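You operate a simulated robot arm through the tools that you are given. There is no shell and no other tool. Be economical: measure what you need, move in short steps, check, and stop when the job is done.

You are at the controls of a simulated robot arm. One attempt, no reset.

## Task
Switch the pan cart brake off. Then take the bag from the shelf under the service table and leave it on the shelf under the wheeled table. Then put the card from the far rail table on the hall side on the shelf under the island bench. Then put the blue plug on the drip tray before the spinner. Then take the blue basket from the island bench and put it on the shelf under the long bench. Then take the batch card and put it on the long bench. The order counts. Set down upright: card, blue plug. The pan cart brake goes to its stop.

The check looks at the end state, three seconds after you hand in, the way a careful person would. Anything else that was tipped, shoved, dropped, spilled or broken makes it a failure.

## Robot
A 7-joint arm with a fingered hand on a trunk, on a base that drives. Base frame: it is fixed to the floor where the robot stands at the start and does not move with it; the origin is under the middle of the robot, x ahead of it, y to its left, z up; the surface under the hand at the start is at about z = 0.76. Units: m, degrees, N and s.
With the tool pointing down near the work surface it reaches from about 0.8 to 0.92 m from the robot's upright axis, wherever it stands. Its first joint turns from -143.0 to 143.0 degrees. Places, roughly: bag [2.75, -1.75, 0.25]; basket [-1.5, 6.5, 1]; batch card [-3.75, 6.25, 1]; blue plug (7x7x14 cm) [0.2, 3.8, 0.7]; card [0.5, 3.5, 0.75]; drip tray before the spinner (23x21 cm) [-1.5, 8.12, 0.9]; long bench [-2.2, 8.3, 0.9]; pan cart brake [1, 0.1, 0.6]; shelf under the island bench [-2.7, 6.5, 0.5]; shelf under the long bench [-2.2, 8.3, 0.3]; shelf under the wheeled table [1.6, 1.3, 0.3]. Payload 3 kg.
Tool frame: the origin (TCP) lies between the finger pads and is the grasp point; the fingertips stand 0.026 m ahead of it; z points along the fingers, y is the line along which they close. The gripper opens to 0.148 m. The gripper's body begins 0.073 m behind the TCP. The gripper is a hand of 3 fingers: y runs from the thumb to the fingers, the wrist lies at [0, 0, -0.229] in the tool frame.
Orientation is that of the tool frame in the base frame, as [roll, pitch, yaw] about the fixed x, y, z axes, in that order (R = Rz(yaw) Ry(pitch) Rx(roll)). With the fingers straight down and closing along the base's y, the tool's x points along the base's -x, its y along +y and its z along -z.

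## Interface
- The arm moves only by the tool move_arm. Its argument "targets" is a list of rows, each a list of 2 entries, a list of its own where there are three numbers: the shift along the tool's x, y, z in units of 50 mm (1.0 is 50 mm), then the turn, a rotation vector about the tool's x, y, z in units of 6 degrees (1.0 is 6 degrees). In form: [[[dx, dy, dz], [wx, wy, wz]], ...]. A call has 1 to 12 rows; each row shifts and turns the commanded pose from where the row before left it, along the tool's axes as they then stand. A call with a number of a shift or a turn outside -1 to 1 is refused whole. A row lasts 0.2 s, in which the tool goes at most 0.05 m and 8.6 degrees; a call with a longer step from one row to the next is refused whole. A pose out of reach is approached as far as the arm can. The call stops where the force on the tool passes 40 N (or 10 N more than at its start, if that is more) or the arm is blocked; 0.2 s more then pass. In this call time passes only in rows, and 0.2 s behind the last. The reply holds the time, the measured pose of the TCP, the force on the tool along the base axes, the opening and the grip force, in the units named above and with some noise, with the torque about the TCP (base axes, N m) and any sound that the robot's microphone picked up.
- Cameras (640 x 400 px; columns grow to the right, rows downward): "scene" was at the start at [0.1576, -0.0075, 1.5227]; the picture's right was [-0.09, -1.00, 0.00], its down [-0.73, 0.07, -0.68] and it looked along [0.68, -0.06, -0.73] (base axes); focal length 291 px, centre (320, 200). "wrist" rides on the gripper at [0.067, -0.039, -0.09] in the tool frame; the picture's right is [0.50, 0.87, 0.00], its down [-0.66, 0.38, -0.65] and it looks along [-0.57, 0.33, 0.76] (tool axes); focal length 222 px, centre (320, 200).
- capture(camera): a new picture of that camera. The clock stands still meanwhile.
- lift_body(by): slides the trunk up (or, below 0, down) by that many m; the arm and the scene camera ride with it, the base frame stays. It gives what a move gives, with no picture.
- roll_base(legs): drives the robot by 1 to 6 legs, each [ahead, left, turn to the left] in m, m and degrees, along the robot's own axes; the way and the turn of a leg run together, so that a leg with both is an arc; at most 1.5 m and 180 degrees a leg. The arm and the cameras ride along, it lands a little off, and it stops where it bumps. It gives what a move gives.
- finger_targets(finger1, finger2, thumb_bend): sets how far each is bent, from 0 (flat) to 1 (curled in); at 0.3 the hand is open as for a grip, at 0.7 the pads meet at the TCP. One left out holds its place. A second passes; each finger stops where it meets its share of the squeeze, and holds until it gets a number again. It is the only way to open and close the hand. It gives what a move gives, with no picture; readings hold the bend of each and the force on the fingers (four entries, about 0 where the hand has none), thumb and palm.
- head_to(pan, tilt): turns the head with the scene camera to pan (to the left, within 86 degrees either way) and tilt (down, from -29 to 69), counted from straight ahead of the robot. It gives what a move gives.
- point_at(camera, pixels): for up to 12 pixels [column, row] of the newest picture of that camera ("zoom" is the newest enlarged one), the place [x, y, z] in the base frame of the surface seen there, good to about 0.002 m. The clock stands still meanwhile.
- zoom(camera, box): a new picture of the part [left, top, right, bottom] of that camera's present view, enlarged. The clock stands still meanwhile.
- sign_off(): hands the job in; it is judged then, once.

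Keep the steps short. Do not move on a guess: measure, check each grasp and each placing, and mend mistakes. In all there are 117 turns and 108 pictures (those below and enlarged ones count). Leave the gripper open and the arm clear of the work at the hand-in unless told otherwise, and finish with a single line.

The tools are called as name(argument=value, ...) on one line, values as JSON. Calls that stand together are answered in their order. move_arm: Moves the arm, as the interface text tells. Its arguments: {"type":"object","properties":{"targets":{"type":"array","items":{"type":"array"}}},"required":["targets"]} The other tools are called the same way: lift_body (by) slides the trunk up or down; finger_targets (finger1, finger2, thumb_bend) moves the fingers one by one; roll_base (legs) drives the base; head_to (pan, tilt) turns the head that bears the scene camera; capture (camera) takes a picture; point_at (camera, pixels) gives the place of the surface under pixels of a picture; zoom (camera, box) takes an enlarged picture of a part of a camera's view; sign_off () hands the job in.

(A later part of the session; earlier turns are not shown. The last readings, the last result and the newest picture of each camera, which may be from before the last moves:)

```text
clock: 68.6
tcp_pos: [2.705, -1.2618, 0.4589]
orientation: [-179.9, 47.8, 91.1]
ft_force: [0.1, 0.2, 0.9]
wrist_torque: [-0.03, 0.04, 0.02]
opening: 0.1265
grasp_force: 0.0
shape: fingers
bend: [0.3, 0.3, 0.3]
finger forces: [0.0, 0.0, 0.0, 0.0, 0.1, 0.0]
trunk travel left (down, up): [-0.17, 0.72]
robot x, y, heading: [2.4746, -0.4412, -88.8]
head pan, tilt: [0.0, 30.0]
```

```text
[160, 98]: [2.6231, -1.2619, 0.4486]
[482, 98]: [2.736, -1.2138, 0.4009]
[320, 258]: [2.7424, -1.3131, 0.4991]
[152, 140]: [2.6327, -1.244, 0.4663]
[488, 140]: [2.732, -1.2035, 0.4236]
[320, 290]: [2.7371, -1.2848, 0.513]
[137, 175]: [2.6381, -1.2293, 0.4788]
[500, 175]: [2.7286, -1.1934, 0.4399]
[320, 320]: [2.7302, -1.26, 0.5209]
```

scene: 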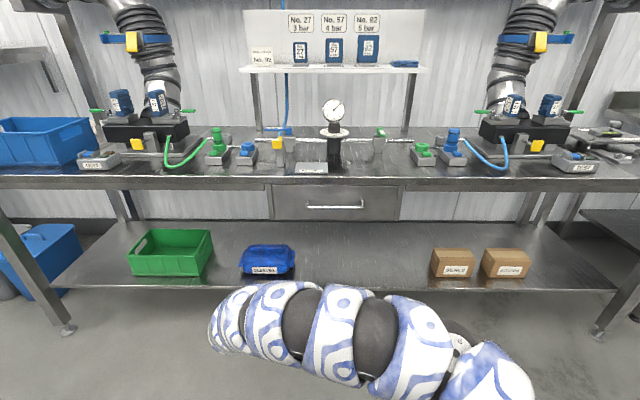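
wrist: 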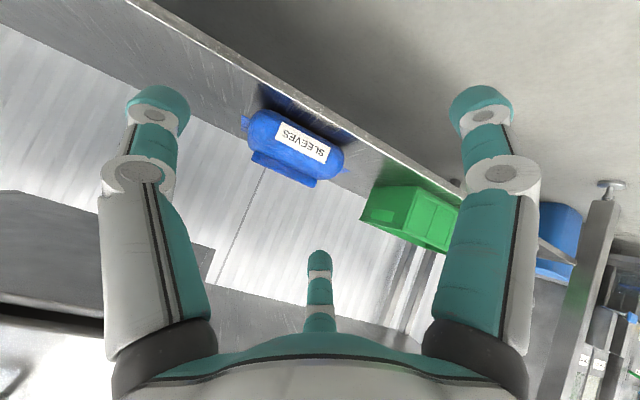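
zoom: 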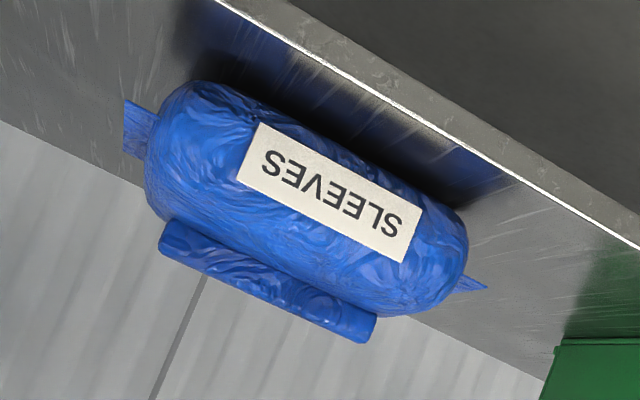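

Three fingers sit radially (120°). Plan: keep the 48° tilt, roll the hand +90° about its axis so the thumb is front-low (it will lie level) and two fingers point down behind the flap, then pinch the flap. I roll the hand here, clear of the table.

move_arm(targets=[[[0, 0, 0], [0, 0, 1]], [[0, 0, 0], [0, 0, 1]], [[0, 0, 0], [0, 0, 1]], [[0, 0, 0], [0, 0, 1]], [[0, 0, 0], [0, 0, 1]], [[0, 0, 0], [0, 0, 1]], [[0, 0, 0], [0, 0, 1]], [[0, 0, 0], [0, 0, 1]], [[0, 0, 0], [0, 0, 1]], [[0, 0, 0], [0, 0, 1]], [[0, 0, 0], [0, 0, 1]], [[0, 0, 0], [0, 0, 1]]])

move_arm(targets=[[[0, 0, 0], [0, 0, 1]], [[0, 0, 0], [0, 0, 1]], [[0, 0, 0], [0, 0, 1]]])

finger_targets(finger1=0.48, finger2=0.48, thumb_bend=0.62)

capture(camera="wrist")

```text
clock: 71.2
tcp_pos: [2.7037, -1.2634, 0.4601]
orientation: [133.6, 13.3, 13.3]
ft_force: [-0.2, -0.2, 0.5]
wrist_torque: [-0.02, 0.01, 0.01]
opening: 0.1266
grasp_force: 0.0
shape: fingers
bend: [0.3, 0.3, 0.3]
finger forces: [0.0, 0.0, 0.0, 0.1, 0.0, 0.1]
trunk travel left (down, up): [-0.17, 0.72]
robot x, y, heading: [2.4747, -0.4443, -88.4]
head pan, tilt: [0.0, 30.0]
```

```text
clock: 72.0
tcp_pos: [2.7037, -1.2638, 0.4583]
orientation: [132.2, 0.0, 1.0]
ft_force: [0.2, -0.1, 0.1]
wrist_torque: [0.02, 0.0, 0.01]
opening: 0.1267
grasp_force: 0.1
shape: fingers
bend: [0.3, 0.3, 0.3]
finger forces: [0.0, 0.0, 0.0, 0.0, 0.1, 0.0]
trunk travel left (down, up): [-0.17, 0.72]
robot x, y, heading: [2.4758, -0.4435, -89.0]
head pan, tilt: [0.0, 30.0]
```

```text
clock: 73.0
tcp_pos: [2.7044, -1.2628, 0.4594]
orientation: [132.2, 0.1, 1.0]
ft_force: [0.2, -0.4, -0.8]
wrist_torque: [-0.02, 0.0, -0.01]
opening: 0.0481
grasp_force: 0.1
shape: fingers
bend: [0.48, 0.48, 0.62]
finger forces: [0.0, 0.1, 0.0, 0.1, 0.0, 0.0]
trunk travel left (down, up): [-0.17, 0.72]
robot x, y, heading: [2.4766, -0.4435, -88.8]
head pan, tilt: [0.0, 30.0]
```

```text
76 pictures are left
```

wrist: 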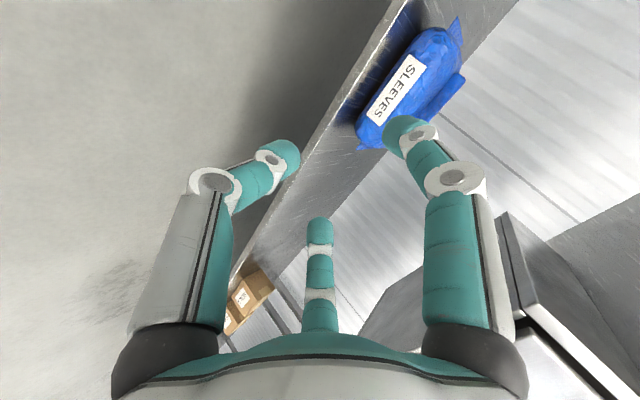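

The hand is rolled. I measure the three tips relative to the TCP, and the flap's front/back.

point_at(camera="wrist", pixels=[[292, 155], [275, 150], [393, 128], [320, 222], [265, 185], [215, 180], [455, 178]])

zoom(camera="scene", box=[228, 235, 308, 285])

point_at(camera="zoom", pixels=[[320, 82], [320, 95], [320, 110], [320, 122], [320, 132], [320, 70], [220, 105], [420, 105]])

```text
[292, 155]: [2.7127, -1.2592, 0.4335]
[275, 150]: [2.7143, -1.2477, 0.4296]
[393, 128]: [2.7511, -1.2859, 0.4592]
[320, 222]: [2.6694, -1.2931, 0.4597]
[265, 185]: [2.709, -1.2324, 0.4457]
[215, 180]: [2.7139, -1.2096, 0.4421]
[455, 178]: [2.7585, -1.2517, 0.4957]
```

```text
8.00 times, centred on (268, 260) of scene
```

zoom: 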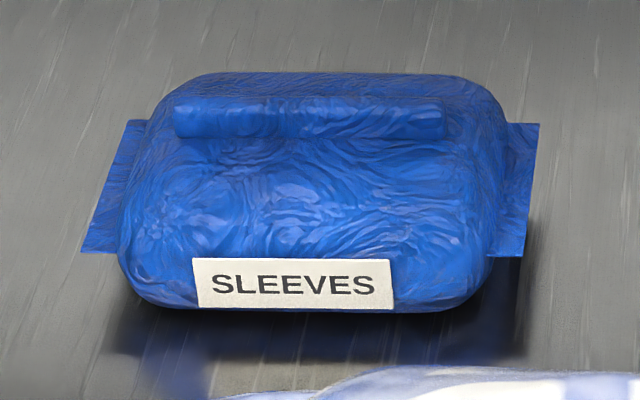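

```text
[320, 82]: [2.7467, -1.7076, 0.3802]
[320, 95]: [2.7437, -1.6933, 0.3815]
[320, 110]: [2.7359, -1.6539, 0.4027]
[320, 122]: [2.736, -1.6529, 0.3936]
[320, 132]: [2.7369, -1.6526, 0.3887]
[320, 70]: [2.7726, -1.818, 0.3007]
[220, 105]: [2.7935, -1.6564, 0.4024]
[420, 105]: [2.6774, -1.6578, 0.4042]
```

Flap front face y=−1.6525, z 0.385–0.405. With this tilt the thumb and fingers would meet the flap at different heights, so I lean the hand sideways too: tilt back 19°, lean 30° toward −x, adjust spin −15°.

move_arm(targets=[[[0, 0, 0], [1, 0, 0]], [[0, 0, 0], [1, 0, 0]], [[0, 0, 0], [1, 0, 0]], [[0, 0, 0], [0.15, -0.9, 0]], [[0, 0, 0], [0, -1, 0]], [[0, 0, 0], [0, -1, 0]], [[0, 0, 0], [0, -1, 0]], [[0, 0, 0], [0, -1, 0]], [[0, 0, 0], [0, 0, -0.9]], [[0, 0, 0], [0, 0, -0.9]], [[0, 0, 0], [0, 0, -0.8]]])

finger_targets(finger1=0.52, finger2=0.52, thumb_bend=0.6)

capture(camera="wrist")

capture(camera="scene")

```text
clock: 75.4
tcp_pos: [2.704, -1.2624, 0.4582]
orientation: [155.4, 33.1, 1.5]
ft_force: [0.1, 0.6, 0.0]
wrist_torque: [-0.02, 0.01, 0.01]
opening: 0.0475
grasp_force: 0.1
shape: fingers
bend: [0.48, 0.48, 0.62]
finger forces: [0.0, 0.0, 0.1, 0.0, 0.1, 0.0]
trunk travel left (down, up): [-0.17, 0.72]
robot x, y, heading: [2.477, -0.4449, -89.0]
head pan, tilt: [0.0, 30.0]
```

```text
clock: 76.4
tcp_pos: [2.7049, -1.2631, 0.4594]
orientation: [155.2, 32.9, 1.5]
ft_force: [-0.3, 0.6, -0.5]
wrist_torque: [-0.01, -0.01, 0.01]
opening: 0.0429
grasp_force: 0.1
shape: fingers
bend: [0.52, 0.52, 0.6]
finger forces: [0.1, 0.0, 0.0, 0.0, 0.0, 0.1]
trunk travel left (down, up): [-0.17, 0.72]
robot x, y, heading: [2.4726, -0.4436, -88.9]
head pan, tilt: [0.0, 30.0]
```

```text
74 pictures are left
```

wrist: 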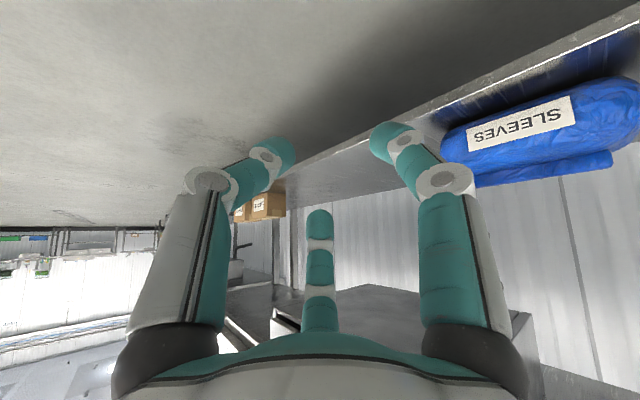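

```text
73 pictures are left
```

scene: 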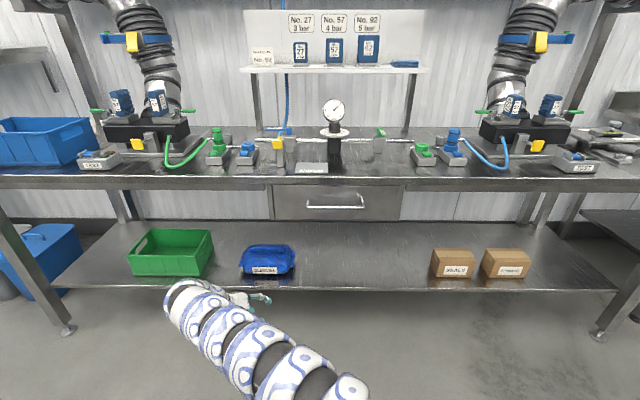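

The arm took it and comes from the +x side, away from the drawer. I measure tips and arm height.

point_at(camera="wrist", pixels=[[290, 152], [270, 145], [377, 135], [320, 215], [210, 178], [443, 178]])

point_at(camera="scene", pixels=[[180, 284], [200, 290], [230, 308], [270, 325], [310, 350], [243, 298], [262, 298]])

```text
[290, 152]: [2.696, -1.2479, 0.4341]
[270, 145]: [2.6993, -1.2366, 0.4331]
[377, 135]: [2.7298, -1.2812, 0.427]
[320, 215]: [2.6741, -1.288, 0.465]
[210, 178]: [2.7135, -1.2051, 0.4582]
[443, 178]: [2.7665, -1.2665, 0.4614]
```

```text
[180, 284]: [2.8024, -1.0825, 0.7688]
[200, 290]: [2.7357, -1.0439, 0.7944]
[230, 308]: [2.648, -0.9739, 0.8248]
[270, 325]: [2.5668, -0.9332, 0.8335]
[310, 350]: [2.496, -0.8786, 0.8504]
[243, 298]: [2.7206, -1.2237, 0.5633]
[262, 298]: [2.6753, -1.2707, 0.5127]
```

point_at(camera="scene", pixels=[[230, 178], [230, 183], [230, 186], [230, 190], [200, 186], [262, 192]])

roll_base(legs=[[0.2, 0.045, 0]])

```text
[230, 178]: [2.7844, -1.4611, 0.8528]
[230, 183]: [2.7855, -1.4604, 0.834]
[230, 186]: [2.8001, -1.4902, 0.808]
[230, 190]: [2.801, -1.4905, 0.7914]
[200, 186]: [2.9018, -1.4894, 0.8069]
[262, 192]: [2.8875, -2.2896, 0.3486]
```

```text
clock: 78.0
tcp_pos: [2.7548, -1.4631, 0.4588]
orientation: [155.2, 33.1, 1.6]
ft_force: [0.0, 0.1, 0.1]
wrist_torque: [0.0, -0.04, 0.03]
opening: 0.0432
grasp_force: 0.1
shape: fingers
bend: [0.52, 0.52, 0.6]
finger forces: [0.2, 0.1, 0.0, 0.0, 0.0, 0.1]
trunk travel left (down, up): [-0.17, 0.72]
robot x, y, heading: [2.5239, -0.6453, -88.8]
head pan, tilt: [0.0, 30.0]
```

Lip underside ≈0.785. I lower 12 mm for arm clearance and advance 0.19 so the tips pass just above the flap (top 0.405).

lift_body(by=-0.01)

roll_base(legs=[[0.19, 0, 0]])

capture(camera="wrist")

capture(camera="scene")

```text
clock: 78.6
tcp_pos: [2.7556, -1.4621, 0.4504]
orientation: [155.3, 33.0, 1.6]
ft_force: [-0.2, 0.7, 0.1]
wrist_torque: [-0.02, 0.02, 0.02]
opening: 0.0429
grasp_force: 0.0
shape: fingers
bend: [0.52, 0.52, 0.6]
finger forces: [0.1, 0.0, 0.0, 0.0, 0.0, 0.0]
trunk travel left (down, up): [-0.16, 0.73]
robot x, y, heading: [2.5244, -0.637, -88.9]
head pan, tilt: [0.0, 30.0]
```

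```text
clock: 80.2
tcp_pos: [2.7598, -1.652, 0.4498]
orientation: [155.3, 33.1, 1.5]
ft_force: [0.5, 0.0, -0.1]
wrist_torque: [0.02, 0.0, 0.01]
opening: 0.0433
grasp_force: 0.2
shape: fingers
bend: [0.52, 0.52, 0.6]
finger forces: [0.0, 0.0, 0.0, 0.0, 0.1, 0.0]
trunk travel left (down, up): [-0.16, 0.73]
robot x, y, heading: [2.528, -0.8342, -88.6]
head pan, tilt: [0.0, 30.0]
```

```text
72 pictures are left
```

wrist: 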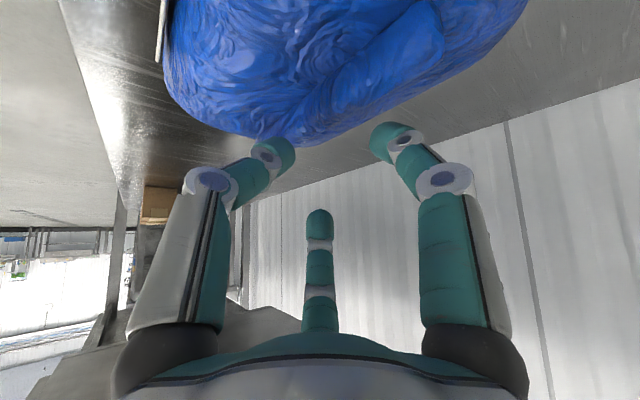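

```text
71 pictures are left
```

scene: 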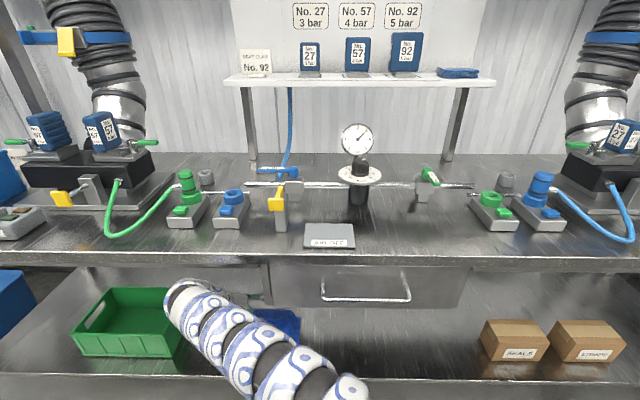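

point_at(camera="wrist", pixels=[[400, 60], [350, 95], [432, 20], [375, 55], [288, 150], [378, 135], [320, 215], [420, 85], [340, 110]])

```text
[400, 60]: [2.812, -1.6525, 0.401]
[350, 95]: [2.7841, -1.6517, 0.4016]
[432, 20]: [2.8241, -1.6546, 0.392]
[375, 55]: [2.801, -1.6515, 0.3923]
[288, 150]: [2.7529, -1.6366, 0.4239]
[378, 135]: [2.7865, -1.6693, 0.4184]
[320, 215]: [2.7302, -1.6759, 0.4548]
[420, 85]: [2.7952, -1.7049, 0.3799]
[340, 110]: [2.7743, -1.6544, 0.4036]
```

Thumb is in front of the flap (y −1.637 vs −1.6525), fingers behind at −1.67. I open the fingers slightly for margin, then descend 23 mm.

finger_targets(finger1=0.47, finger2=0.44)

lift_body(by=-0.026)

capture(camera="wrist")

```text
clock: 81.2
tcp_pos: [2.7596, -1.6528, 0.4501]
orientation: [155.3, 32.9, 1.7]
ft_force: [-0.3, 0.0, -0.4]
wrist_torque: [0.03, -0.01, 0.02]
opening: 0.0514
grasp_force: 0.0
shape: fingers
bend: [0.47, 0.44, 0.6]
finger forces: [0.0, 0.0, 0.1, 0.0, 0.1, 0.1]
trunk travel left (down, up): [-0.16, 0.73]
robot x, y, heading: [2.5251, -0.8337, -88.6]
head pan, tilt: [0.0, 30.0]
```

```text
clock: 81.9
tcp_pos: [2.7594, -1.6525, 0.423]
orientation: [155.3, 33.0, 1.5]
ft_force: [-1.1, -0.4, 0.4]
wrist_torque: [0.02, -0.05, -0.01]
opening: 0.0514
grasp_force: 0.5
shape: fingers
bend: [0.47, 0.44, 0.6]
finger forces: [0.3, 0.1, 0.0, 0.0, 0.1, 0.0]
trunk travel left (down, up): [-0.134, 0.756]
robot x, y, heading: [2.5277, -0.8362, -88.8]
head pan, tilt: [0.0, 30.0]
```

```text
70 pictures are left
```

wrist: 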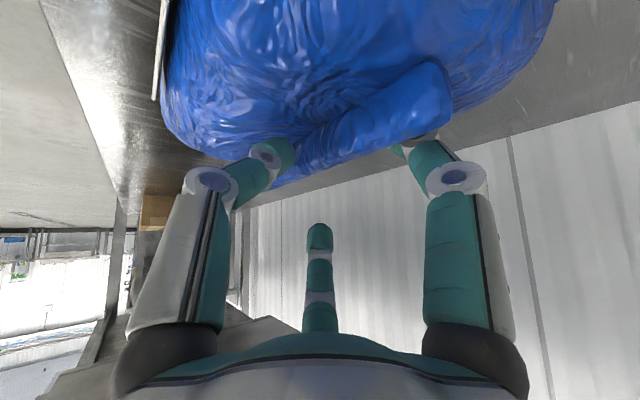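

Finger 1 is behind the flap, thumb in front. I close all three.

finger_targets(finger1=0.75, finger2=0.75, thumb_bend=0.75)

capture(camera="wrist")

```text
clock: 82.9
tcp_pos: [2.7593, -1.6519, 0.4224]
orientation: [155.3, 32.9, 1.6]
ft_force: [-1.1, -0.5, 0.6]
wrist_torque: [0.05, 0.06, -0.1]
opening: 0.0158
grasp_force: 11.5
shape: fingers
bend: [0.6, 0.72, 0.73]
finger forces: [7.9, 0.1, 0.0, 0.0, 14.1, 0.0]
trunk travel left (down, up): [-0.134, 0.756]
robot x, y, heading: [2.5297, -0.8327, -88.9]
head pan, tilt: [0.0, 30.0]
```

```text
69 pictures are left
```

wrist: 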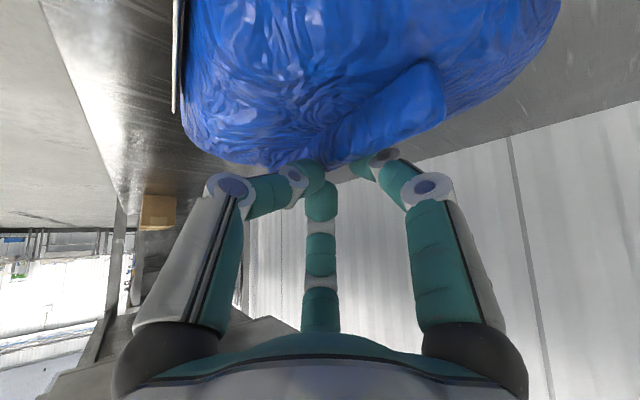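

Thumb and finger 1 pinch the flap (8–14 N); finger 2 misses above it. I test with a 30 mm lift.

lift_body(by=0.03)

capture(camera="wrist")

zoom(camera="scene", box=[150, 250, 350, 375])

```text
clock: 83.6
tcp_pos: [2.7596, -1.6514, 0.4536]
orientation: [155.3, 33.0, 1.7]
ft_force: [0.4, -0.4, 0.6]
wrist_torque: [0.01, 0.0, 0.02]
opening: 0.0
grasp_force: 0.1
shape: fingers
bend: [0.68, 0.73, 0.73]
finger forces: [0.1, 0.0, 0.0, 0.0, 0.1, 0.0]
trunk travel left (down, up): [-0.164, 0.726]
robot x, y, heading: [2.5303, -0.8325, -88.8]
head pan, tilt: [0.0, 30.0]
```

```text
68 pictures are left
```

wrist: 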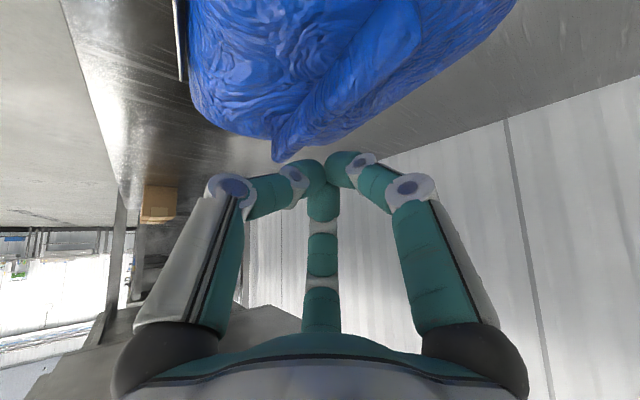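

```text
3.20 times, centred on (250, 312) of scene
```

zoom: 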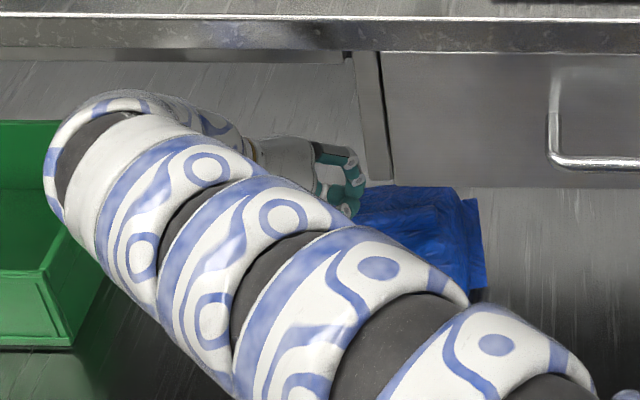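

It slipped; the bag is just slightly turned, still on the shelf. I back out and try a more upright hand with less lean so both fingers get behind the flap.

lift_body(by=0.01)

roll_base(legs=[[-0.34, 0, 0]])

lift_body(by=-0.17)

move_arm(targets=[[[-0.55, 0.35, -0.757], [0, 0, 0]], [[-0.55, 0.35, -0.757], [0, 0, 0]], [[-0.55, 0.35, -0.757], [0, 0, 0.9]], [[0, 0, 0], [0, 0, 0.9]], [[0, 0, 0], [0, 0.9, 0.8]], [[0, 0, 0], [0, 1, 0]], [[0, 0, 0], [0, 1, 0]], [[0, 0, 0], [0, 1, 0]], [[0, 0, 0], [1, 0, 0]]])

capture(camera="scene")

```text
clock: 84.2
tcp_pos: [2.7585, -1.6518, 0.4651]
orientation: [155.3, 32.9, 1.6]
ft_force: [-0.1, 0.8, 0.8]
wrist_torque: [0.02, 0.02, 0.01]
opening: 0.0
grasp_force: 0.1
shape: fingers
bend: [0.68, 0.73, 0.73]
finger forces: [0.0, 0.0, 0.0, 0.1, 0.0, 0.1]
trunk travel left (down, up): [-0.174, 0.716]
robot x, y, heading: [2.5258, -0.8344, -88.4]
head pan, tilt: [0.0, 30.0]
```

```text
clock: 86.5
tcp_pos: [2.7532, -1.3041, 0.4635]
orientation: [155.3, 32.9, 1.7]
ft_force: [0.3, 0.9, -0.2]
wrist_torque: [0.03, 0.0, 0.01]
opening: 0.0
grasp_force: 0.1
shape: fingers
bend: [0.68, 0.73, 0.73]
finger forces: [0.1, 0.1, 0.0, 0.1, 0.1, 0.1]
trunk travel left (down, up): [-0.174, 0.716]
robot x, y, heading: [2.5168, -0.4859, -88.3]
head pan, tilt: [0.0, 30.0]
```

```text
clock: 88.4
tcp_pos: [2.753, -1.3043, 0.2942]
orientation: [155.3, 32.9, 1.7]
ft_force: [-0.5, 0.8, 0.3]
wrist_torque: [0.0, 0.02, 0.0]
opening: 0.0
grasp_force: 0.1
shape: fingers
bend: [0.68, 0.73, 0.73]
finger forces: [0.0, 0.0, 0.1, 0.0, 0.0, 0.0]
trunk travel left (down, up): [-0.004, 0.886]
robot x, y, heading: [2.5223, -0.484, -88.7]
head pan, tilt: [0.0, 30.0]
```

```text
clock: 90.4
tcp_pos: [2.751, -1.3035, 0.4439]
orientation: [157.2, 5.3, -1.8]
ft_force: [-0.6, 0.4, 0.3]
wrist_torque: [0.0, 0.02, -0.04]
opening: 0.0
grasp_force: 0.1
shape: fingers
bend: [0.68, 0.73, 0.73]
finger forces: [0.0, 0.0, 0.1, 0.1, 0.1, 0.1]
trunk travel left (down, up): [-0.004, 0.886]
robot x, y, heading: [2.52, -0.4866, -88.5]
head pan, tilt: [0.0, 30.0]
```

```text
66 pictures are left
```

scene: 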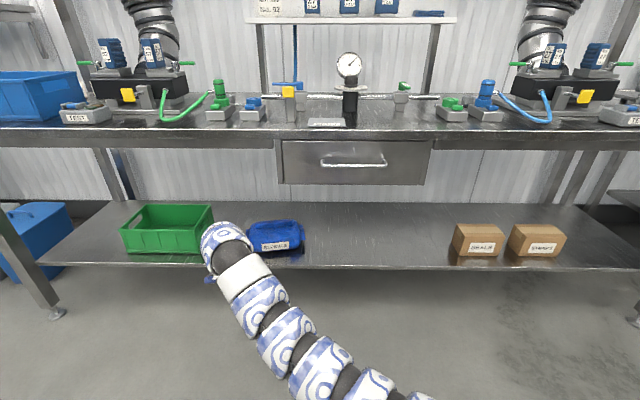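

Now the tilt is about 23° with little lean. I measure the arm's height profile and the bag's flap again.

point_at(camera="scene", pixels=[[205, 240], [218, 224], [235, 235], [250, 262], [262, 285], [290, 315]])

zoom(camera="scene", box=[236, 210, 316, 260])

point_at(camera="zoom", pixels=[[180, 130], [320, 120], [470, 115], [180, 140], [320, 135], [460, 130], [320, 110], [320, 100], [440, 215], [160, 240]])

```text
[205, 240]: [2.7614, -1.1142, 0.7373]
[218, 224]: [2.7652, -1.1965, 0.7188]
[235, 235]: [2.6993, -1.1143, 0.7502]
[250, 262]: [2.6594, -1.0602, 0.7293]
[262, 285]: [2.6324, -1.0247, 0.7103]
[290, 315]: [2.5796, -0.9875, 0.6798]
```

```text
8.00 times, centred on (276, 235) of scene
```

zoom: 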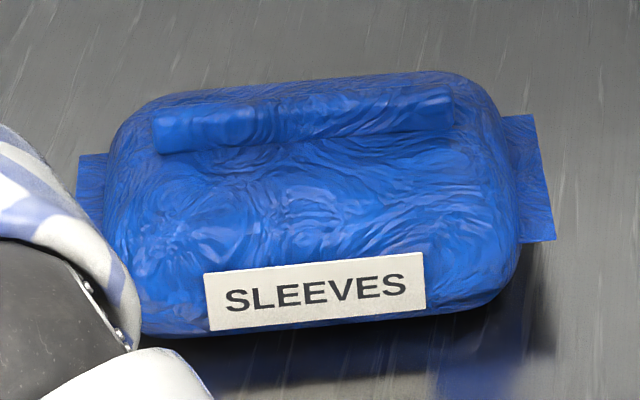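

```text
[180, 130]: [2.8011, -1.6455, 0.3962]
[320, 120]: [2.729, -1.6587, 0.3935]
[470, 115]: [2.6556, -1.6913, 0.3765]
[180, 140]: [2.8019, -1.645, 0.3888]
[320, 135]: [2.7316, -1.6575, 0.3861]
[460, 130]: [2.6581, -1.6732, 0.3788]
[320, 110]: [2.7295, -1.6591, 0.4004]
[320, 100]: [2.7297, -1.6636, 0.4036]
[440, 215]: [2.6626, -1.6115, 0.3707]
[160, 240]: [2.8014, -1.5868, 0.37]
```

With the trunk low the arm is flat enough (top ≈0.30 above TCP). The flap is turned ~10°. I align: spin −12°, tilt 10° more upright, set finger gap.

move_arm(targets=[[[0, 0, 0], [0, 0, -1]], [[0, 0, 0], [0, 0, -1]], [[0, 0, 0], [0.9, 0, 0]], [[0, 0, 0], [0.8, 0, 0]]])

finger_targets(finger1=0.5, finger2=0.5, thumb_bend=0.58)

capture(camera="wrist")

point_at(camera="wrist", pixels=[[283, 145], [380, 128], [320, 218], [270, 140]])

point_at(camera="scene", pixels=[[205, 240], [218, 224], [235, 235], [250, 262]])

```text
clock: 91.4
tcp_pos: [2.751, -1.3051, 0.444]
orientation: [168.8, 9.9, 9.4]
ft_force: [0.2, 0.4, 0.4]
wrist_torque: [-0.02, 0.0, 0.01]
opening: 0.0003
grasp_force: 0.0
shape: fingers
bend: [0.68, 0.73, 0.73]
finger forces: [0.0, 0.1, 0.1, 0.0, 0.1, 0.1]
trunk travel left (down, up): [-0.004, 0.886]
robot x, y, heading: [2.519, -0.4835, -88.6]
head pan, tilt: [0.0, 30.0]
```

```text
clock: 92.4
tcp_pos: [2.7515, -1.3041, 0.4451]
orientation: [168.8, 9.8, 9.5]
ft_force: [-0.2, -0.2, 0.2]
wrist_torque: [0.01, -0.03, 0.0]
opening: 0.0503
grasp_force: 0.1
shape: fingers
bend: [0.5, 0.5, 0.57]
finger forces: [0.0, 0.0, 0.0, 0.1, 0.0, 0.0]
trunk travel left (down, up): [-0.004, 0.886]
robot x, y, heading: [2.5216, -0.4883, -88.7]
head pan, tilt: [0.0, 30.0]
```

```text
64 pictures are left
```

wrist: 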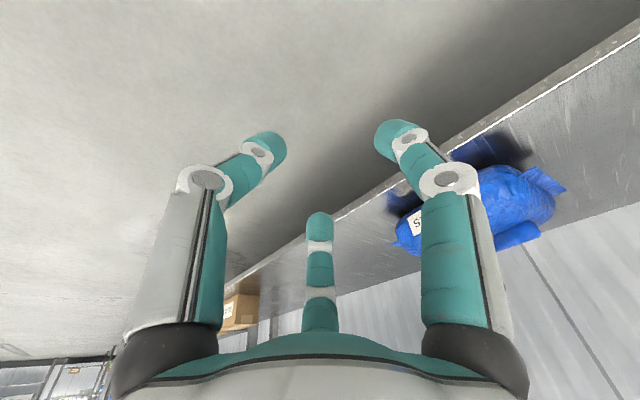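

```text
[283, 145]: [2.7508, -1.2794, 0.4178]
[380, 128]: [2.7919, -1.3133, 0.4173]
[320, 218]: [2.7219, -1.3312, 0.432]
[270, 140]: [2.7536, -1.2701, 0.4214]
```

```text
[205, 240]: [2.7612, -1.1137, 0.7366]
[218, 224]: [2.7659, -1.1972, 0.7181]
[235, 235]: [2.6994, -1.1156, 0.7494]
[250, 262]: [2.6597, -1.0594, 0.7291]
```

Tips lie at nearly equal heights now. Target TCP (2.745, −1.664). I drive ahead 0.36 in two legs.

roll_base(legs=[[0.2, -0.013, 0], [0.152, 0, 0]])

capture(camera="wrist")

capture(camera="scene")

```text
clock: 95.2
tcp_pos: [2.7789, -1.6363, 0.4439]
orientation: [169.0, 9.6, 12.2]
ft_force: [0.1, -0.6, -0.4]
wrist_torque: [-0.01, 0.01, 0.0]
opening: 0.0509
grasp_force: 0.1
shape: fingers
bend: [0.5, 0.5, 0.57]
finger forces: [0.1, 0.1, 0.1, 0.0, 0.1, 0.0]
trunk travel left (down, up): [-0.004, 0.886]
robot x, y, heading: [2.5192, -0.8347, -88.4]
head pan, tilt: [0.0, 30.0]
stopped in leg 2: the robot was blocked; the commanded pose is now the measured one
```

```text
63 pictures are left
```

wrist: 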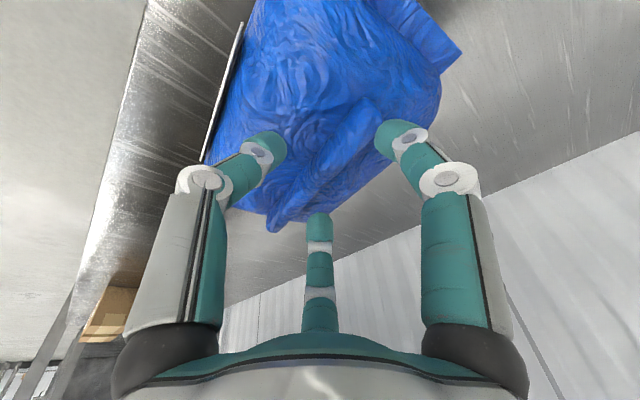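

```text
62 pictures are left
```

scene: 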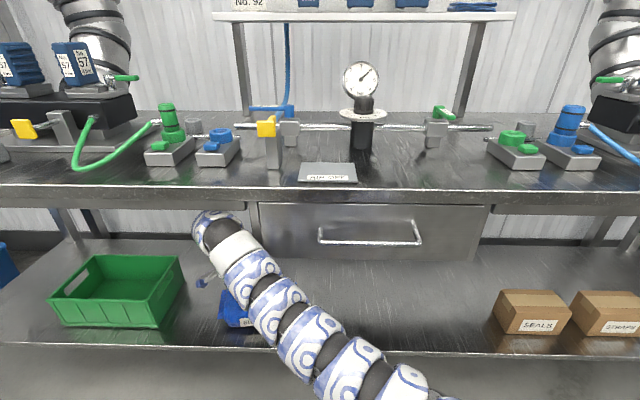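

Blocked: the arm rubs the drawer's right corner near x 2.665. I back straight out, then approach rotated 20° from the +x side.

roll_base(legs=[[-0.3, 0, 0], [0, 0.29, 0], [0, 0, -20]])

move_arm(targets=[[[0, 0, 0], [0, 0, -0.9]], [[0, 0, 0], [0, 0, -0.9]], [[0, 0, 0], [0, 0, -0.9]]])

head_to(pan=15, tilt=40)

capture(camera="scene")

```text
clock: 99.9
tcp_pos: [2.7536, -1.3759, 0.4414]
orientation: [169.2, 9.6, -8.9]
ft_force: [0.9, 1.3, -0.6]
wrist_torque: [-0.04, 0.01, 0.03]
opening: 0.0511
grasp_force: 0.0
shape: fingers
bend: [0.5, 0.5, 0.57]
finger forces: [0.0, 0.0, 0.0, 0.0, 0.0, 0.1]
trunk travel left (down, up): [-0.004, 0.886]
robot x, y, heading: [2.7957, -0.5348, -109.0]
head pan, tilt: [0.0, 30.0]
```

```text
clock: 100.7
tcp_pos: [2.7531, -1.3761, 0.4407]
orientation: [172.2, 12.2, 7.4]
ft_force: [0.6, 0.3, -0.6]
wrist_torque: [-0.02, -0.02, 0.01]
opening: 0.051
grasp_force: 0.2
shape: fingers
bend: [0.5, 0.5, 0.57]
finger forces: [0.0, 0.0, 0.1, 0.0, 0.0, 0.0]
trunk travel left (down, up): [-0.004, 0.886]
robot x, y, heading: [2.7983, -0.5359, -108.9]
head pan, tilt: [0.0, 30.0]
```

```text
clock: 101.4
tcp_pos: [2.7539, -1.3758, 0.4419]
orientation: [172.3, 12.1, 7.4]
ft_force: [-0.2, 1.0, 0.8]
wrist_torque: [0.01, -0.02, -0.02]
opening: 0.0514
grasp_force: 0.0
shape: fingers
bend: [0.5, 0.5, 0.57]
finger forces: [0.0, 0.0, 0.0, 0.0, 0.1, 0.0]
trunk travel left (down, up): [-0.004, 0.886]
robot x, y, heading: [2.7957, -0.5352, -109.4]
head pan, tilt: [15.0, 40.0]
```

```text
61 pictures are left
```

scene: 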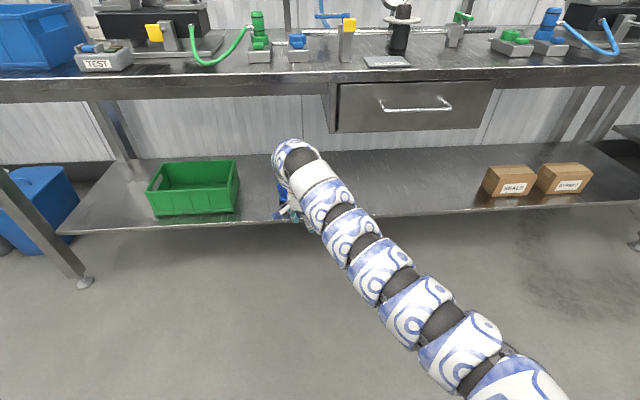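

point_at(camera="scene", pixels=[[278, 150], [295, 142], [315, 165], [345, 195], [370, 228], [338, 130], [338, 100], [415, 105]])

capture(camera="wrist")

```text
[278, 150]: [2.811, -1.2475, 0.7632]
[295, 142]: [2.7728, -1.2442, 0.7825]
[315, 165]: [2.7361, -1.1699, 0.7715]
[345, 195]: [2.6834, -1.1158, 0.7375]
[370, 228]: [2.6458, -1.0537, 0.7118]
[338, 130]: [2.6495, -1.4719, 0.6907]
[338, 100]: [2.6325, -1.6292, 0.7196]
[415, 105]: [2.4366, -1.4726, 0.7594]
```

```text
60 pictures are left
```

wrist: 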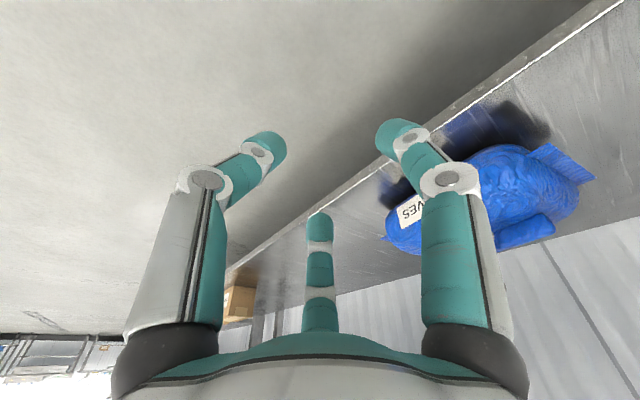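

The arm is still high and close to the drawer. I tilt the hand 12° back, and pivot the base another 20° around the bag, keeping the hand's facing.

move_arm(targets=[[[0, 0, 0], [-1, 0, 0]], [[0, 0, 0], [-1, 0, 0]]])

roll_base(legs=[[-0.09, 0.291, 0], [0, 0, -20]])

move_arm(targets=[[[0, 0, 0], [0, 0, -0.9]], [[0, 0, 0], [0, 0, -0.9]], [[0, 0, 0], [0, 0, -0.9]]])

head_to(pan=35, tilt=40)

capture(camera="scene")

capture(camera="wrist")

```text
clock: 102.0
tcp_pos: [2.7537, -1.3771, 0.4413]
orientation: [160.2, 12.2, 7.4]
ft_force: [1.2, -0.3, -0.5]
wrist_torque: [0.0, -0.01, 0.0]
opening: 0.0509
grasp_force: 0.1
shape: fingers
bend: [0.5, 0.5, 0.57]
finger forces: [0.1, 0.0, 0.1, 0.0, 0.0, 0.0]
trunk travel left (down, up): [-0.004, 0.886]
robot x, y, heading: [2.7972, -0.5361, -109.1]
head pan, tilt: [15.0, 40.0]
```

```text
clock: 105.2
tcp_pos: [2.7756, -1.3203, 0.4416]
orientation: [160.3, 12.3, -12.3]
ft_force: [0.3, -1.2, -0.1]
wrist_torque: [0.03, -0.01, 0.02]
opening: 0.0511
grasp_force: 0.2
shape: fingers
bend: [0.5, 0.5, 0.57]
finger forces: [0.0, 0.1, 0.1, 0.0, 0.1, 0.1]
trunk travel left (down, up): [-0.004, 0.886]
robot x, y, heading: [3.1024, -0.5448, -128.8]
head pan, tilt: [15.0, 40.0]
```

```text
clock: 106.0
tcp_pos: [2.7764, -1.3203, 0.4416]
orientation: [164.4, 17.2, 3.6]
ft_force: [-0.2, -0.3, 0.9]
wrist_torque: [0.01, -0.01, -0.02]
opening: 0.0511
grasp_force: 0.0
shape: fingers
bend: [0.5, 0.5, 0.57]
finger forces: [0.0, 0.1, 0.1, 0.1, 0.0, 0.1]
trunk travel left (down, up): [-0.004, 0.886]
robot x, y, heading: [3.0943, -0.5418, -128.8]
head pan, tilt: [15.0, 40.0]
```

```text
clock: 106.8
tcp_pos: [2.776, -1.3203, 0.4412]
orientation: [164.2, 17.2, 3.6]
ft_force: [-0.2, -1.3, -1.3]
wrist_torque: [0.01, 0.02, 0.0]
opening: 0.0511
grasp_force: 0.0
shape: fingers
bend: [0.5, 0.5, 0.57]
finger forces: [0.0, 0.1, 0.0, 0.0, 0.0, 0.0]
trunk travel left (down, up): [-0.004, 0.886]
robot x, y, heading: [3.0992, -0.5475, -129.0]
head pan, tilt: [35.0, 40.0]
```

```text
59 pictures are left
```

scene: 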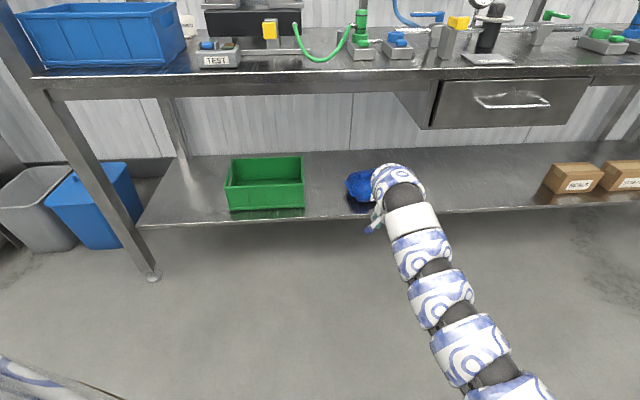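

```text
58 pictures are left
```

wrist: 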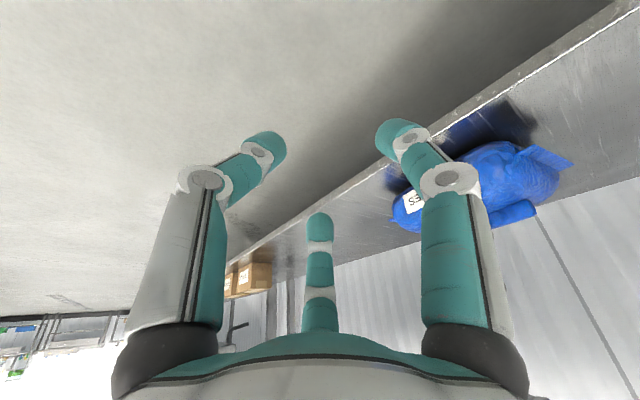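

move_arm(targets=[[[0, 0, 0], [0, 0, -1]]])

point_at(camera="scene", pixels=[[395, 165], [376, 185], [388, 215], [425, 190], [405, 195], [410, 230], [430, 270]])

capture(camera="wrist")

point_at(camera="wrist", pixels=[[515, 212], [500, 220], [530, 205], [283, 145], [380, 128], [320, 218]])

```text
clock: 107.2
tcp_pos: [2.7759, -1.3205, 0.4407]
orientation: [166.3, 18.7, 9.7]
ft_force: [-0.4, 0.1, 0.0]
wrist_torque: [0.0, -0.02, 0.0]
opening: 0.0513
grasp_force: 0.1
shape: fingers
bend: [0.5, 0.5, 0.57]
finger forces: [0.0, 0.1, 0.1, 0.0, 0.1, 0.0]
trunk travel left (down, up): [-0.004, 0.886]
robot x, y, heading: [3.0995, -0.5423, -129.1]
head pan, tilt: [35.0, 40.0]
```

```text
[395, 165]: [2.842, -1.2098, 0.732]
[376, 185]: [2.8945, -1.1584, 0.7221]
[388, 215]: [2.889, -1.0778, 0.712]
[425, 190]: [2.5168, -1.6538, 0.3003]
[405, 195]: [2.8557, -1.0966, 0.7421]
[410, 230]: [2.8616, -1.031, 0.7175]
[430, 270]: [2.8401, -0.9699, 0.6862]
```

```text
57 pictures are left
```

wrist: 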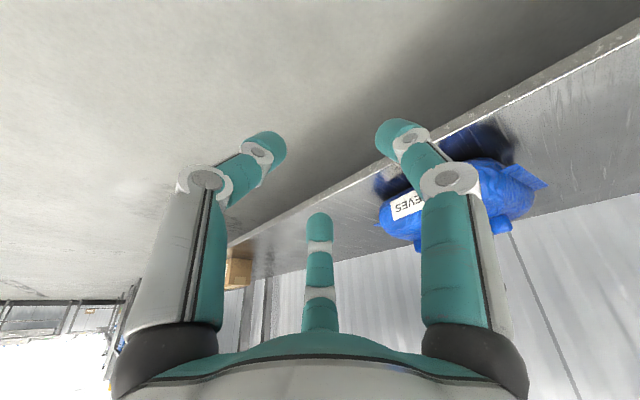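

```text
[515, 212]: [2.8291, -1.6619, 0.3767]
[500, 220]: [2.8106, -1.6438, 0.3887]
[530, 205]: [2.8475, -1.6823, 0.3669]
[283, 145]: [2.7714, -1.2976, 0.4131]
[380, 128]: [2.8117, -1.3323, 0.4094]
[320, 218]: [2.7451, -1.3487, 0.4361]
```

The arm is now clear of the drawer (x>2.8). I lessen the lean 8°, raise 10 mm and drive most of the way in.

move_arm(targets=[[[0, 0, 0], [0, 0.7, 0]], [[0, 0, 0], [0, 0.6, 0]]])

lift_body(by=0.01)

roll_base(legs=[[0.25, 0.168, 0]])

capture(camera="wrist")

```text
clock: 107.8
tcp_pos: [2.7754, -1.3192, 0.4417]
orientation: [166.7, 11.1, 11.7]
ft_force: [-0.7, 0.3, -0.1]
wrist_torque: [0.01, 0.01, -0.01]
opening: 0.0512
grasp_force: 0.1
shape: fingers
bend: [0.5, 0.5, 0.57]
finger forces: [0.0, 0.0, 0.1, 0.0, 0.0, 0.0]
trunk travel left (down, up): [-0.004, 0.886]
robot x, y, heading: [3.1007, -0.5451, -128.7]
head pan, tilt: [35.0, 40.0]
```

```text
clock: 108.4
tcp_pos: [2.7766, -1.3202, 0.4511]
orientation: [166.7, 11.1, 11.7]
ft_force: [0.0, 0.4, -1.2]
wrist_torque: [0.0, -0.01, 0.01]
opening: 0.051
grasp_force: 0.1
shape: fingers
bend: [0.5, 0.5, 0.57]
finger forces: [0.1, 0.0, 0.0, 0.0, 0.0, 0.0]
trunk travel left (down, up): [-0.014, 0.876]
robot x, y, heading: [3.0999, -0.5434, -128.8]
head pan, tilt: [35.0, 40.0]
```

```text
clock: 110.4
tcp_pos: [2.7444, -1.6193, 0.451]
orientation: [166.7, 11.1, 11.5]
ft_force: [-0.3, 0.1, -0.6]
wrist_torque: [0.02, -0.01, 0.02]
opening: 0.0511
grasp_force: 0.0
shape: fingers
bend: [0.5, 0.5, 0.57]
finger forces: [0.0, 0.0, 0.0, 0.0, 0.0, 0.0]
trunk travel left (down, up): [-0.014, 0.876]
robot x, y, heading: [3.0694, -0.8442, -129.3]
head pan, tilt: [35.0, 40.0]
```

```text
56 pictures are left
```

wrist: 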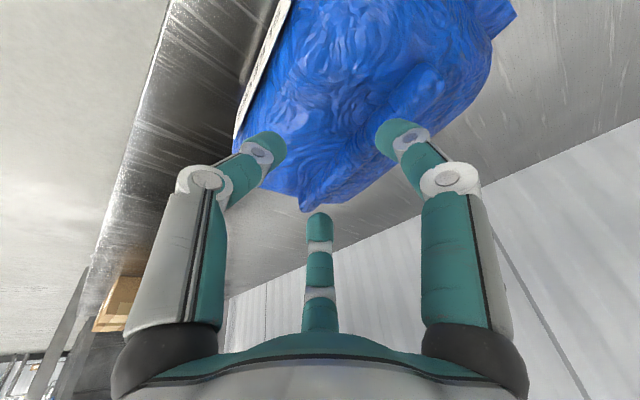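

In without blocking. I measure flap and tips here.

point_at(camera="wrist", pixels=[[400, 110], [430, 80], [350, 160], [330, 185], [285, 145], [380, 128], [320, 218], [345, 195], [440, 110], [370, 165]])

```text
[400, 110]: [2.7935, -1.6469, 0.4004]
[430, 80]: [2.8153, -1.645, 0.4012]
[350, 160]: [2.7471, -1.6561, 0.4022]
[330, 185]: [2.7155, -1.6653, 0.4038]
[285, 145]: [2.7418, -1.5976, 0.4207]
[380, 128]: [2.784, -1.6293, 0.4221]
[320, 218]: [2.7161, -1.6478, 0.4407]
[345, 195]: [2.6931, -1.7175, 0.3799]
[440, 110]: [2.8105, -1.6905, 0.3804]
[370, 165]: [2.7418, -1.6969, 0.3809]
```

I shift −0.047 m in base y with the arm, then lower 33 mm.

move_arm(targets=[[[-0.092, 0.444, 0.124], [0, 0, 0]], [[-0.092, 0.444, 0.124], [0, 0, 0]]])

move_arm(targets=[[[0.064, -0.075, 0.318], [0, 0, 0]], [[0.064, -0.075, 0.318], [0, 0, 0]]])

capture(camera="wrist")

```text
clock: 111.0
tcp_pos: [2.7435, -1.6664, 0.4523]
orientation: [166.6, 11.2, 11.3]
ft_force: [-0.2, 0.5, -0.7]
wrist_torque: [-0.03, -0.02, -0.01]
opening: 0.0511
grasp_force: 0.0
shape: fingers
bend: [0.5, 0.5, 0.57]
finger forces: [0.0, 0.0, 0.0, 0.0, 0.0, 0.0]
trunk travel left (down, up): [-0.014, 0.876]
robot x, y, heading: [3.0723, -0.8435, -129.2]
head pan, tilt: [35.0, 40.0]
```

```text
clock: 111.6
tcp_pos: [2.7455, -1.6654, 0.4197]
orientation: [166.7, 11.1, 11.4]
ft_force: [-0.5, 2.0, 10.6]
wrist_torque: [0.35, 0.07, -0.05]
opening: 0.0497
grasp_force: 4.6
shape: fingers
bend: [0.5, 0.5, 0.57]
finger forces: [0.0, 0.1, 0.0, 0.0, 10.2, 0.1]
trunk travel left (down, up): [-0.014, 0.876]
robot x, y, heading: [3.0705, -0.8478, -128.9]
head pan, tilt: [35.0, 40.0]
```

```text
55 pictures are left
```

wrist: 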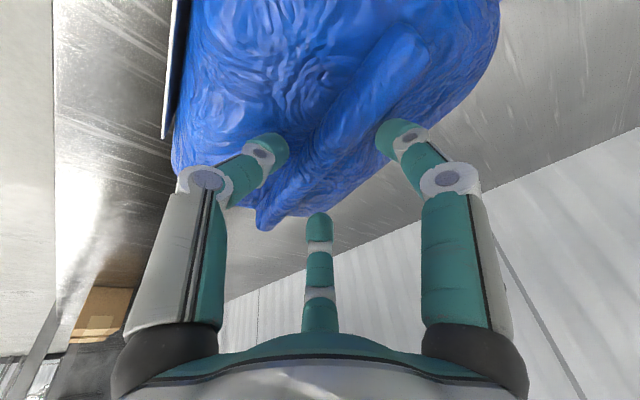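

All three straddle the flap; the thumb lightly presses the bag's top. I close.

finger_targets(finger1=0.8, finger2=0.8, thumb_bend=0.8)

capture(camera="wrist")

```text
clock: 112.6
tcp_pos: [2.7459, -1.6664, 0.4173]
orientation: [166.7, 11.0, 11.4]
ft_force: [0.9, 0.3, -6.3]
wrist_torque: [0.05, 0.01, -0.01]
opening: 0.0149
grasp_force: 15.9
shape: fingers
bend: [0.63, 0.64, 0.67]
finger forces: [7.7, 7.9, 0.1, 0.1, 15.4, 0.0]
trunk travel left (down, up): [-0.014, 0.876]
robot x, y, heading: [3.0673, -0.8476, -129.2]
head pan, tilt: [35.0, 40.0]
```

```text
54 pictures are left
```

wrist: 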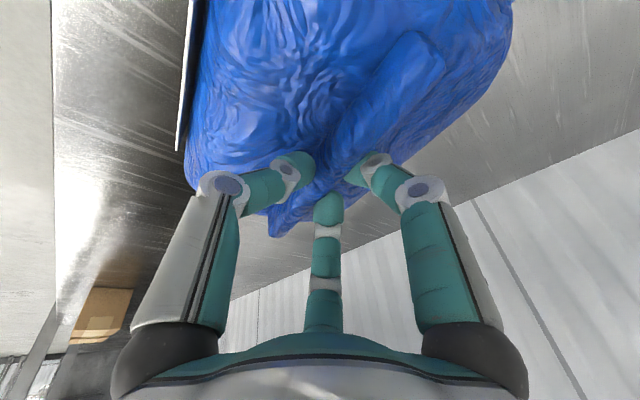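

All three grip (7.7, 7.9, 15.4 N). Test lift of 40 mm (arm top stays below the lip).

lift_body(by=0.03)

capture(camera="wrist")

```text
clock: 113.4
tcp_pos: [2.7449, -1.666, 0.448]
orientation: [166.8, 11.1, 11.4]
ft_force: [0.6, 0.2, -5.6]
wrist_torque: [0.05, 0.0, -0.02]
opening: 0.0148
grasp_force: 15.6
shape: fingers
bend: [0.63, 0.64, 0.67]
finger forces: [7.8, 7.8, 0.0, 0.0, 15.6, 0.0]
trunk travel left (down, up): [-0.044, 0.846]
robot x, y, heading: [3.0704, -0.848, -129.1]
head pan, tilt: [35.0, 40.0]
```

```text
53 pictures are left
```

wrist: 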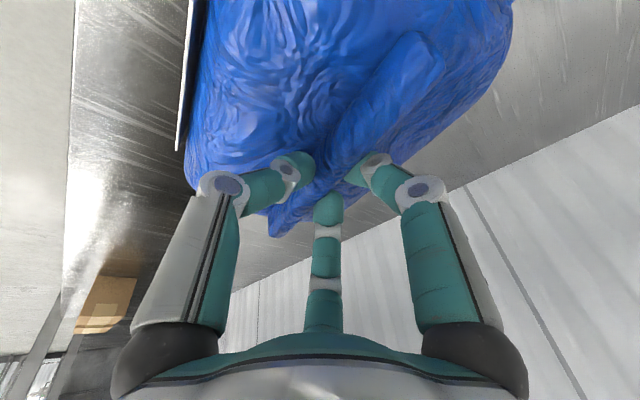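

Held firmly (≈0.6 kg). I back out straight (+y), then turn right and look for the wheeled table.

roll_base(legs=[[-0.36, -0.29, 0], [-0.25, 0, 0], [0, 0, -60]])

lift_body(by=0.35)

head_to(pan=-35, tilt=28)

capture(camera="scene")

```text
clock: 120.2
tcp_pos: [2.3557, -0.3066, 0.4471]
orientation: [166.7, 11.2, -49.5]
ft_force: [0.2, 0.6, -5.9]
wrist_torque: [0.0, -0.04, -0.03]
opening: 0.0143
grasp_force: 15.5
shape: fingers
bend: [0.64, 0.64, 0.67]
finger forces: [7.5, 7.8, 0.1, 0.0, 15.4, 0.0]
trunk travel left (down, up): [-0.044, 0.846]
robot x, y, heading: [3.2323, -0.1909, 170.1]
head pan, tilt: [35.0, 40.0]
```

```text
clock: 123.7
tcp_pos: [2.3574, -0.3063, 0.7979]
orientation: [166.7, 11.1, -49.3]
ft_force: [0.0, 0.0, -5.9]
wrist_torque: [0.0, -0.04, -0.06]
opening: 0.0142
grasp_force: 16.0
shape: fingers
bend: [0.64, 0.64, 0.67]
finger forces: [7.7, 8.0, 0.1, 0.0, 15.8, 0.0]
trunk travel left (down, up): [-0.394, 0.496]
robot x, y, heading: [3.233, -0.1918, 170.1]
head pan, tilt: [35.0, 40.0]
```

```text
clock: 125.1
tcp_pos: [2.3575, -0.3063, 0.7985]
orientation: [166.6, 11.1, -49.4]
ft_force: [-0.7, 0.1, -6.0]
wrist_torque: [-0.03, -0.06, 0.02]
opening: 0.0144
grasp_force: 15.8
shape: fingers
bend: [0.64, 0.64, 0.67]
finger forces: [7.7, 8.0, 0.0, 0.1, 15.8, 0.0]
trunk travel left (down, up): [-0.394, 0.496]
robot x, y, heading: [3.2346, -0.1904, 170.1]
head pan, tilt: [-35.0, 28.0]
```

```text
52 pictures are left
```

scene: 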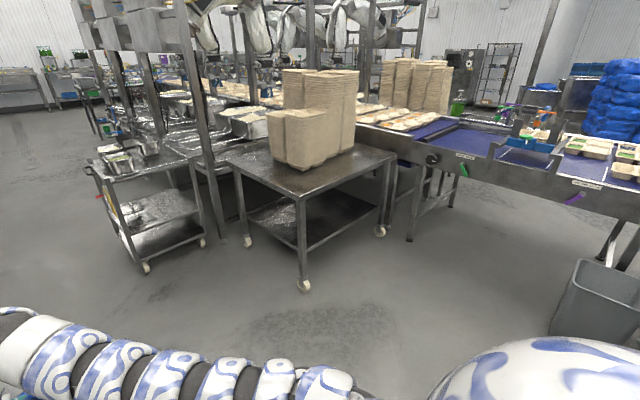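

The wheeled table with fibre trays stands at (310,200); its lower shelf is empty. I measure its corners, legs and shelf.

point_at(camera="scene", pixels=[[300, 195], [228, 162], [390, 157], [305, 285], [378, 230], [248, 240], [310, 240], [260, 210], [320, 210], [370, 200], [300, 205], [345, 225]])

```text
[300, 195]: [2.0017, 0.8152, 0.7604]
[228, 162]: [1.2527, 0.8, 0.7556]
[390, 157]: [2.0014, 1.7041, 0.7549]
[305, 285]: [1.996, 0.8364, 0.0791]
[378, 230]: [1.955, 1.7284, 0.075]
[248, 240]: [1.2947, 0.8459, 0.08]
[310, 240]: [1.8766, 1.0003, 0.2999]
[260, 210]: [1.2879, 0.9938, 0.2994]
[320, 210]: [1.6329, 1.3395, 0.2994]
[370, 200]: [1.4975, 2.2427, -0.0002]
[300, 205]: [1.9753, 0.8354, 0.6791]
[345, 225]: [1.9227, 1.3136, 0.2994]
```

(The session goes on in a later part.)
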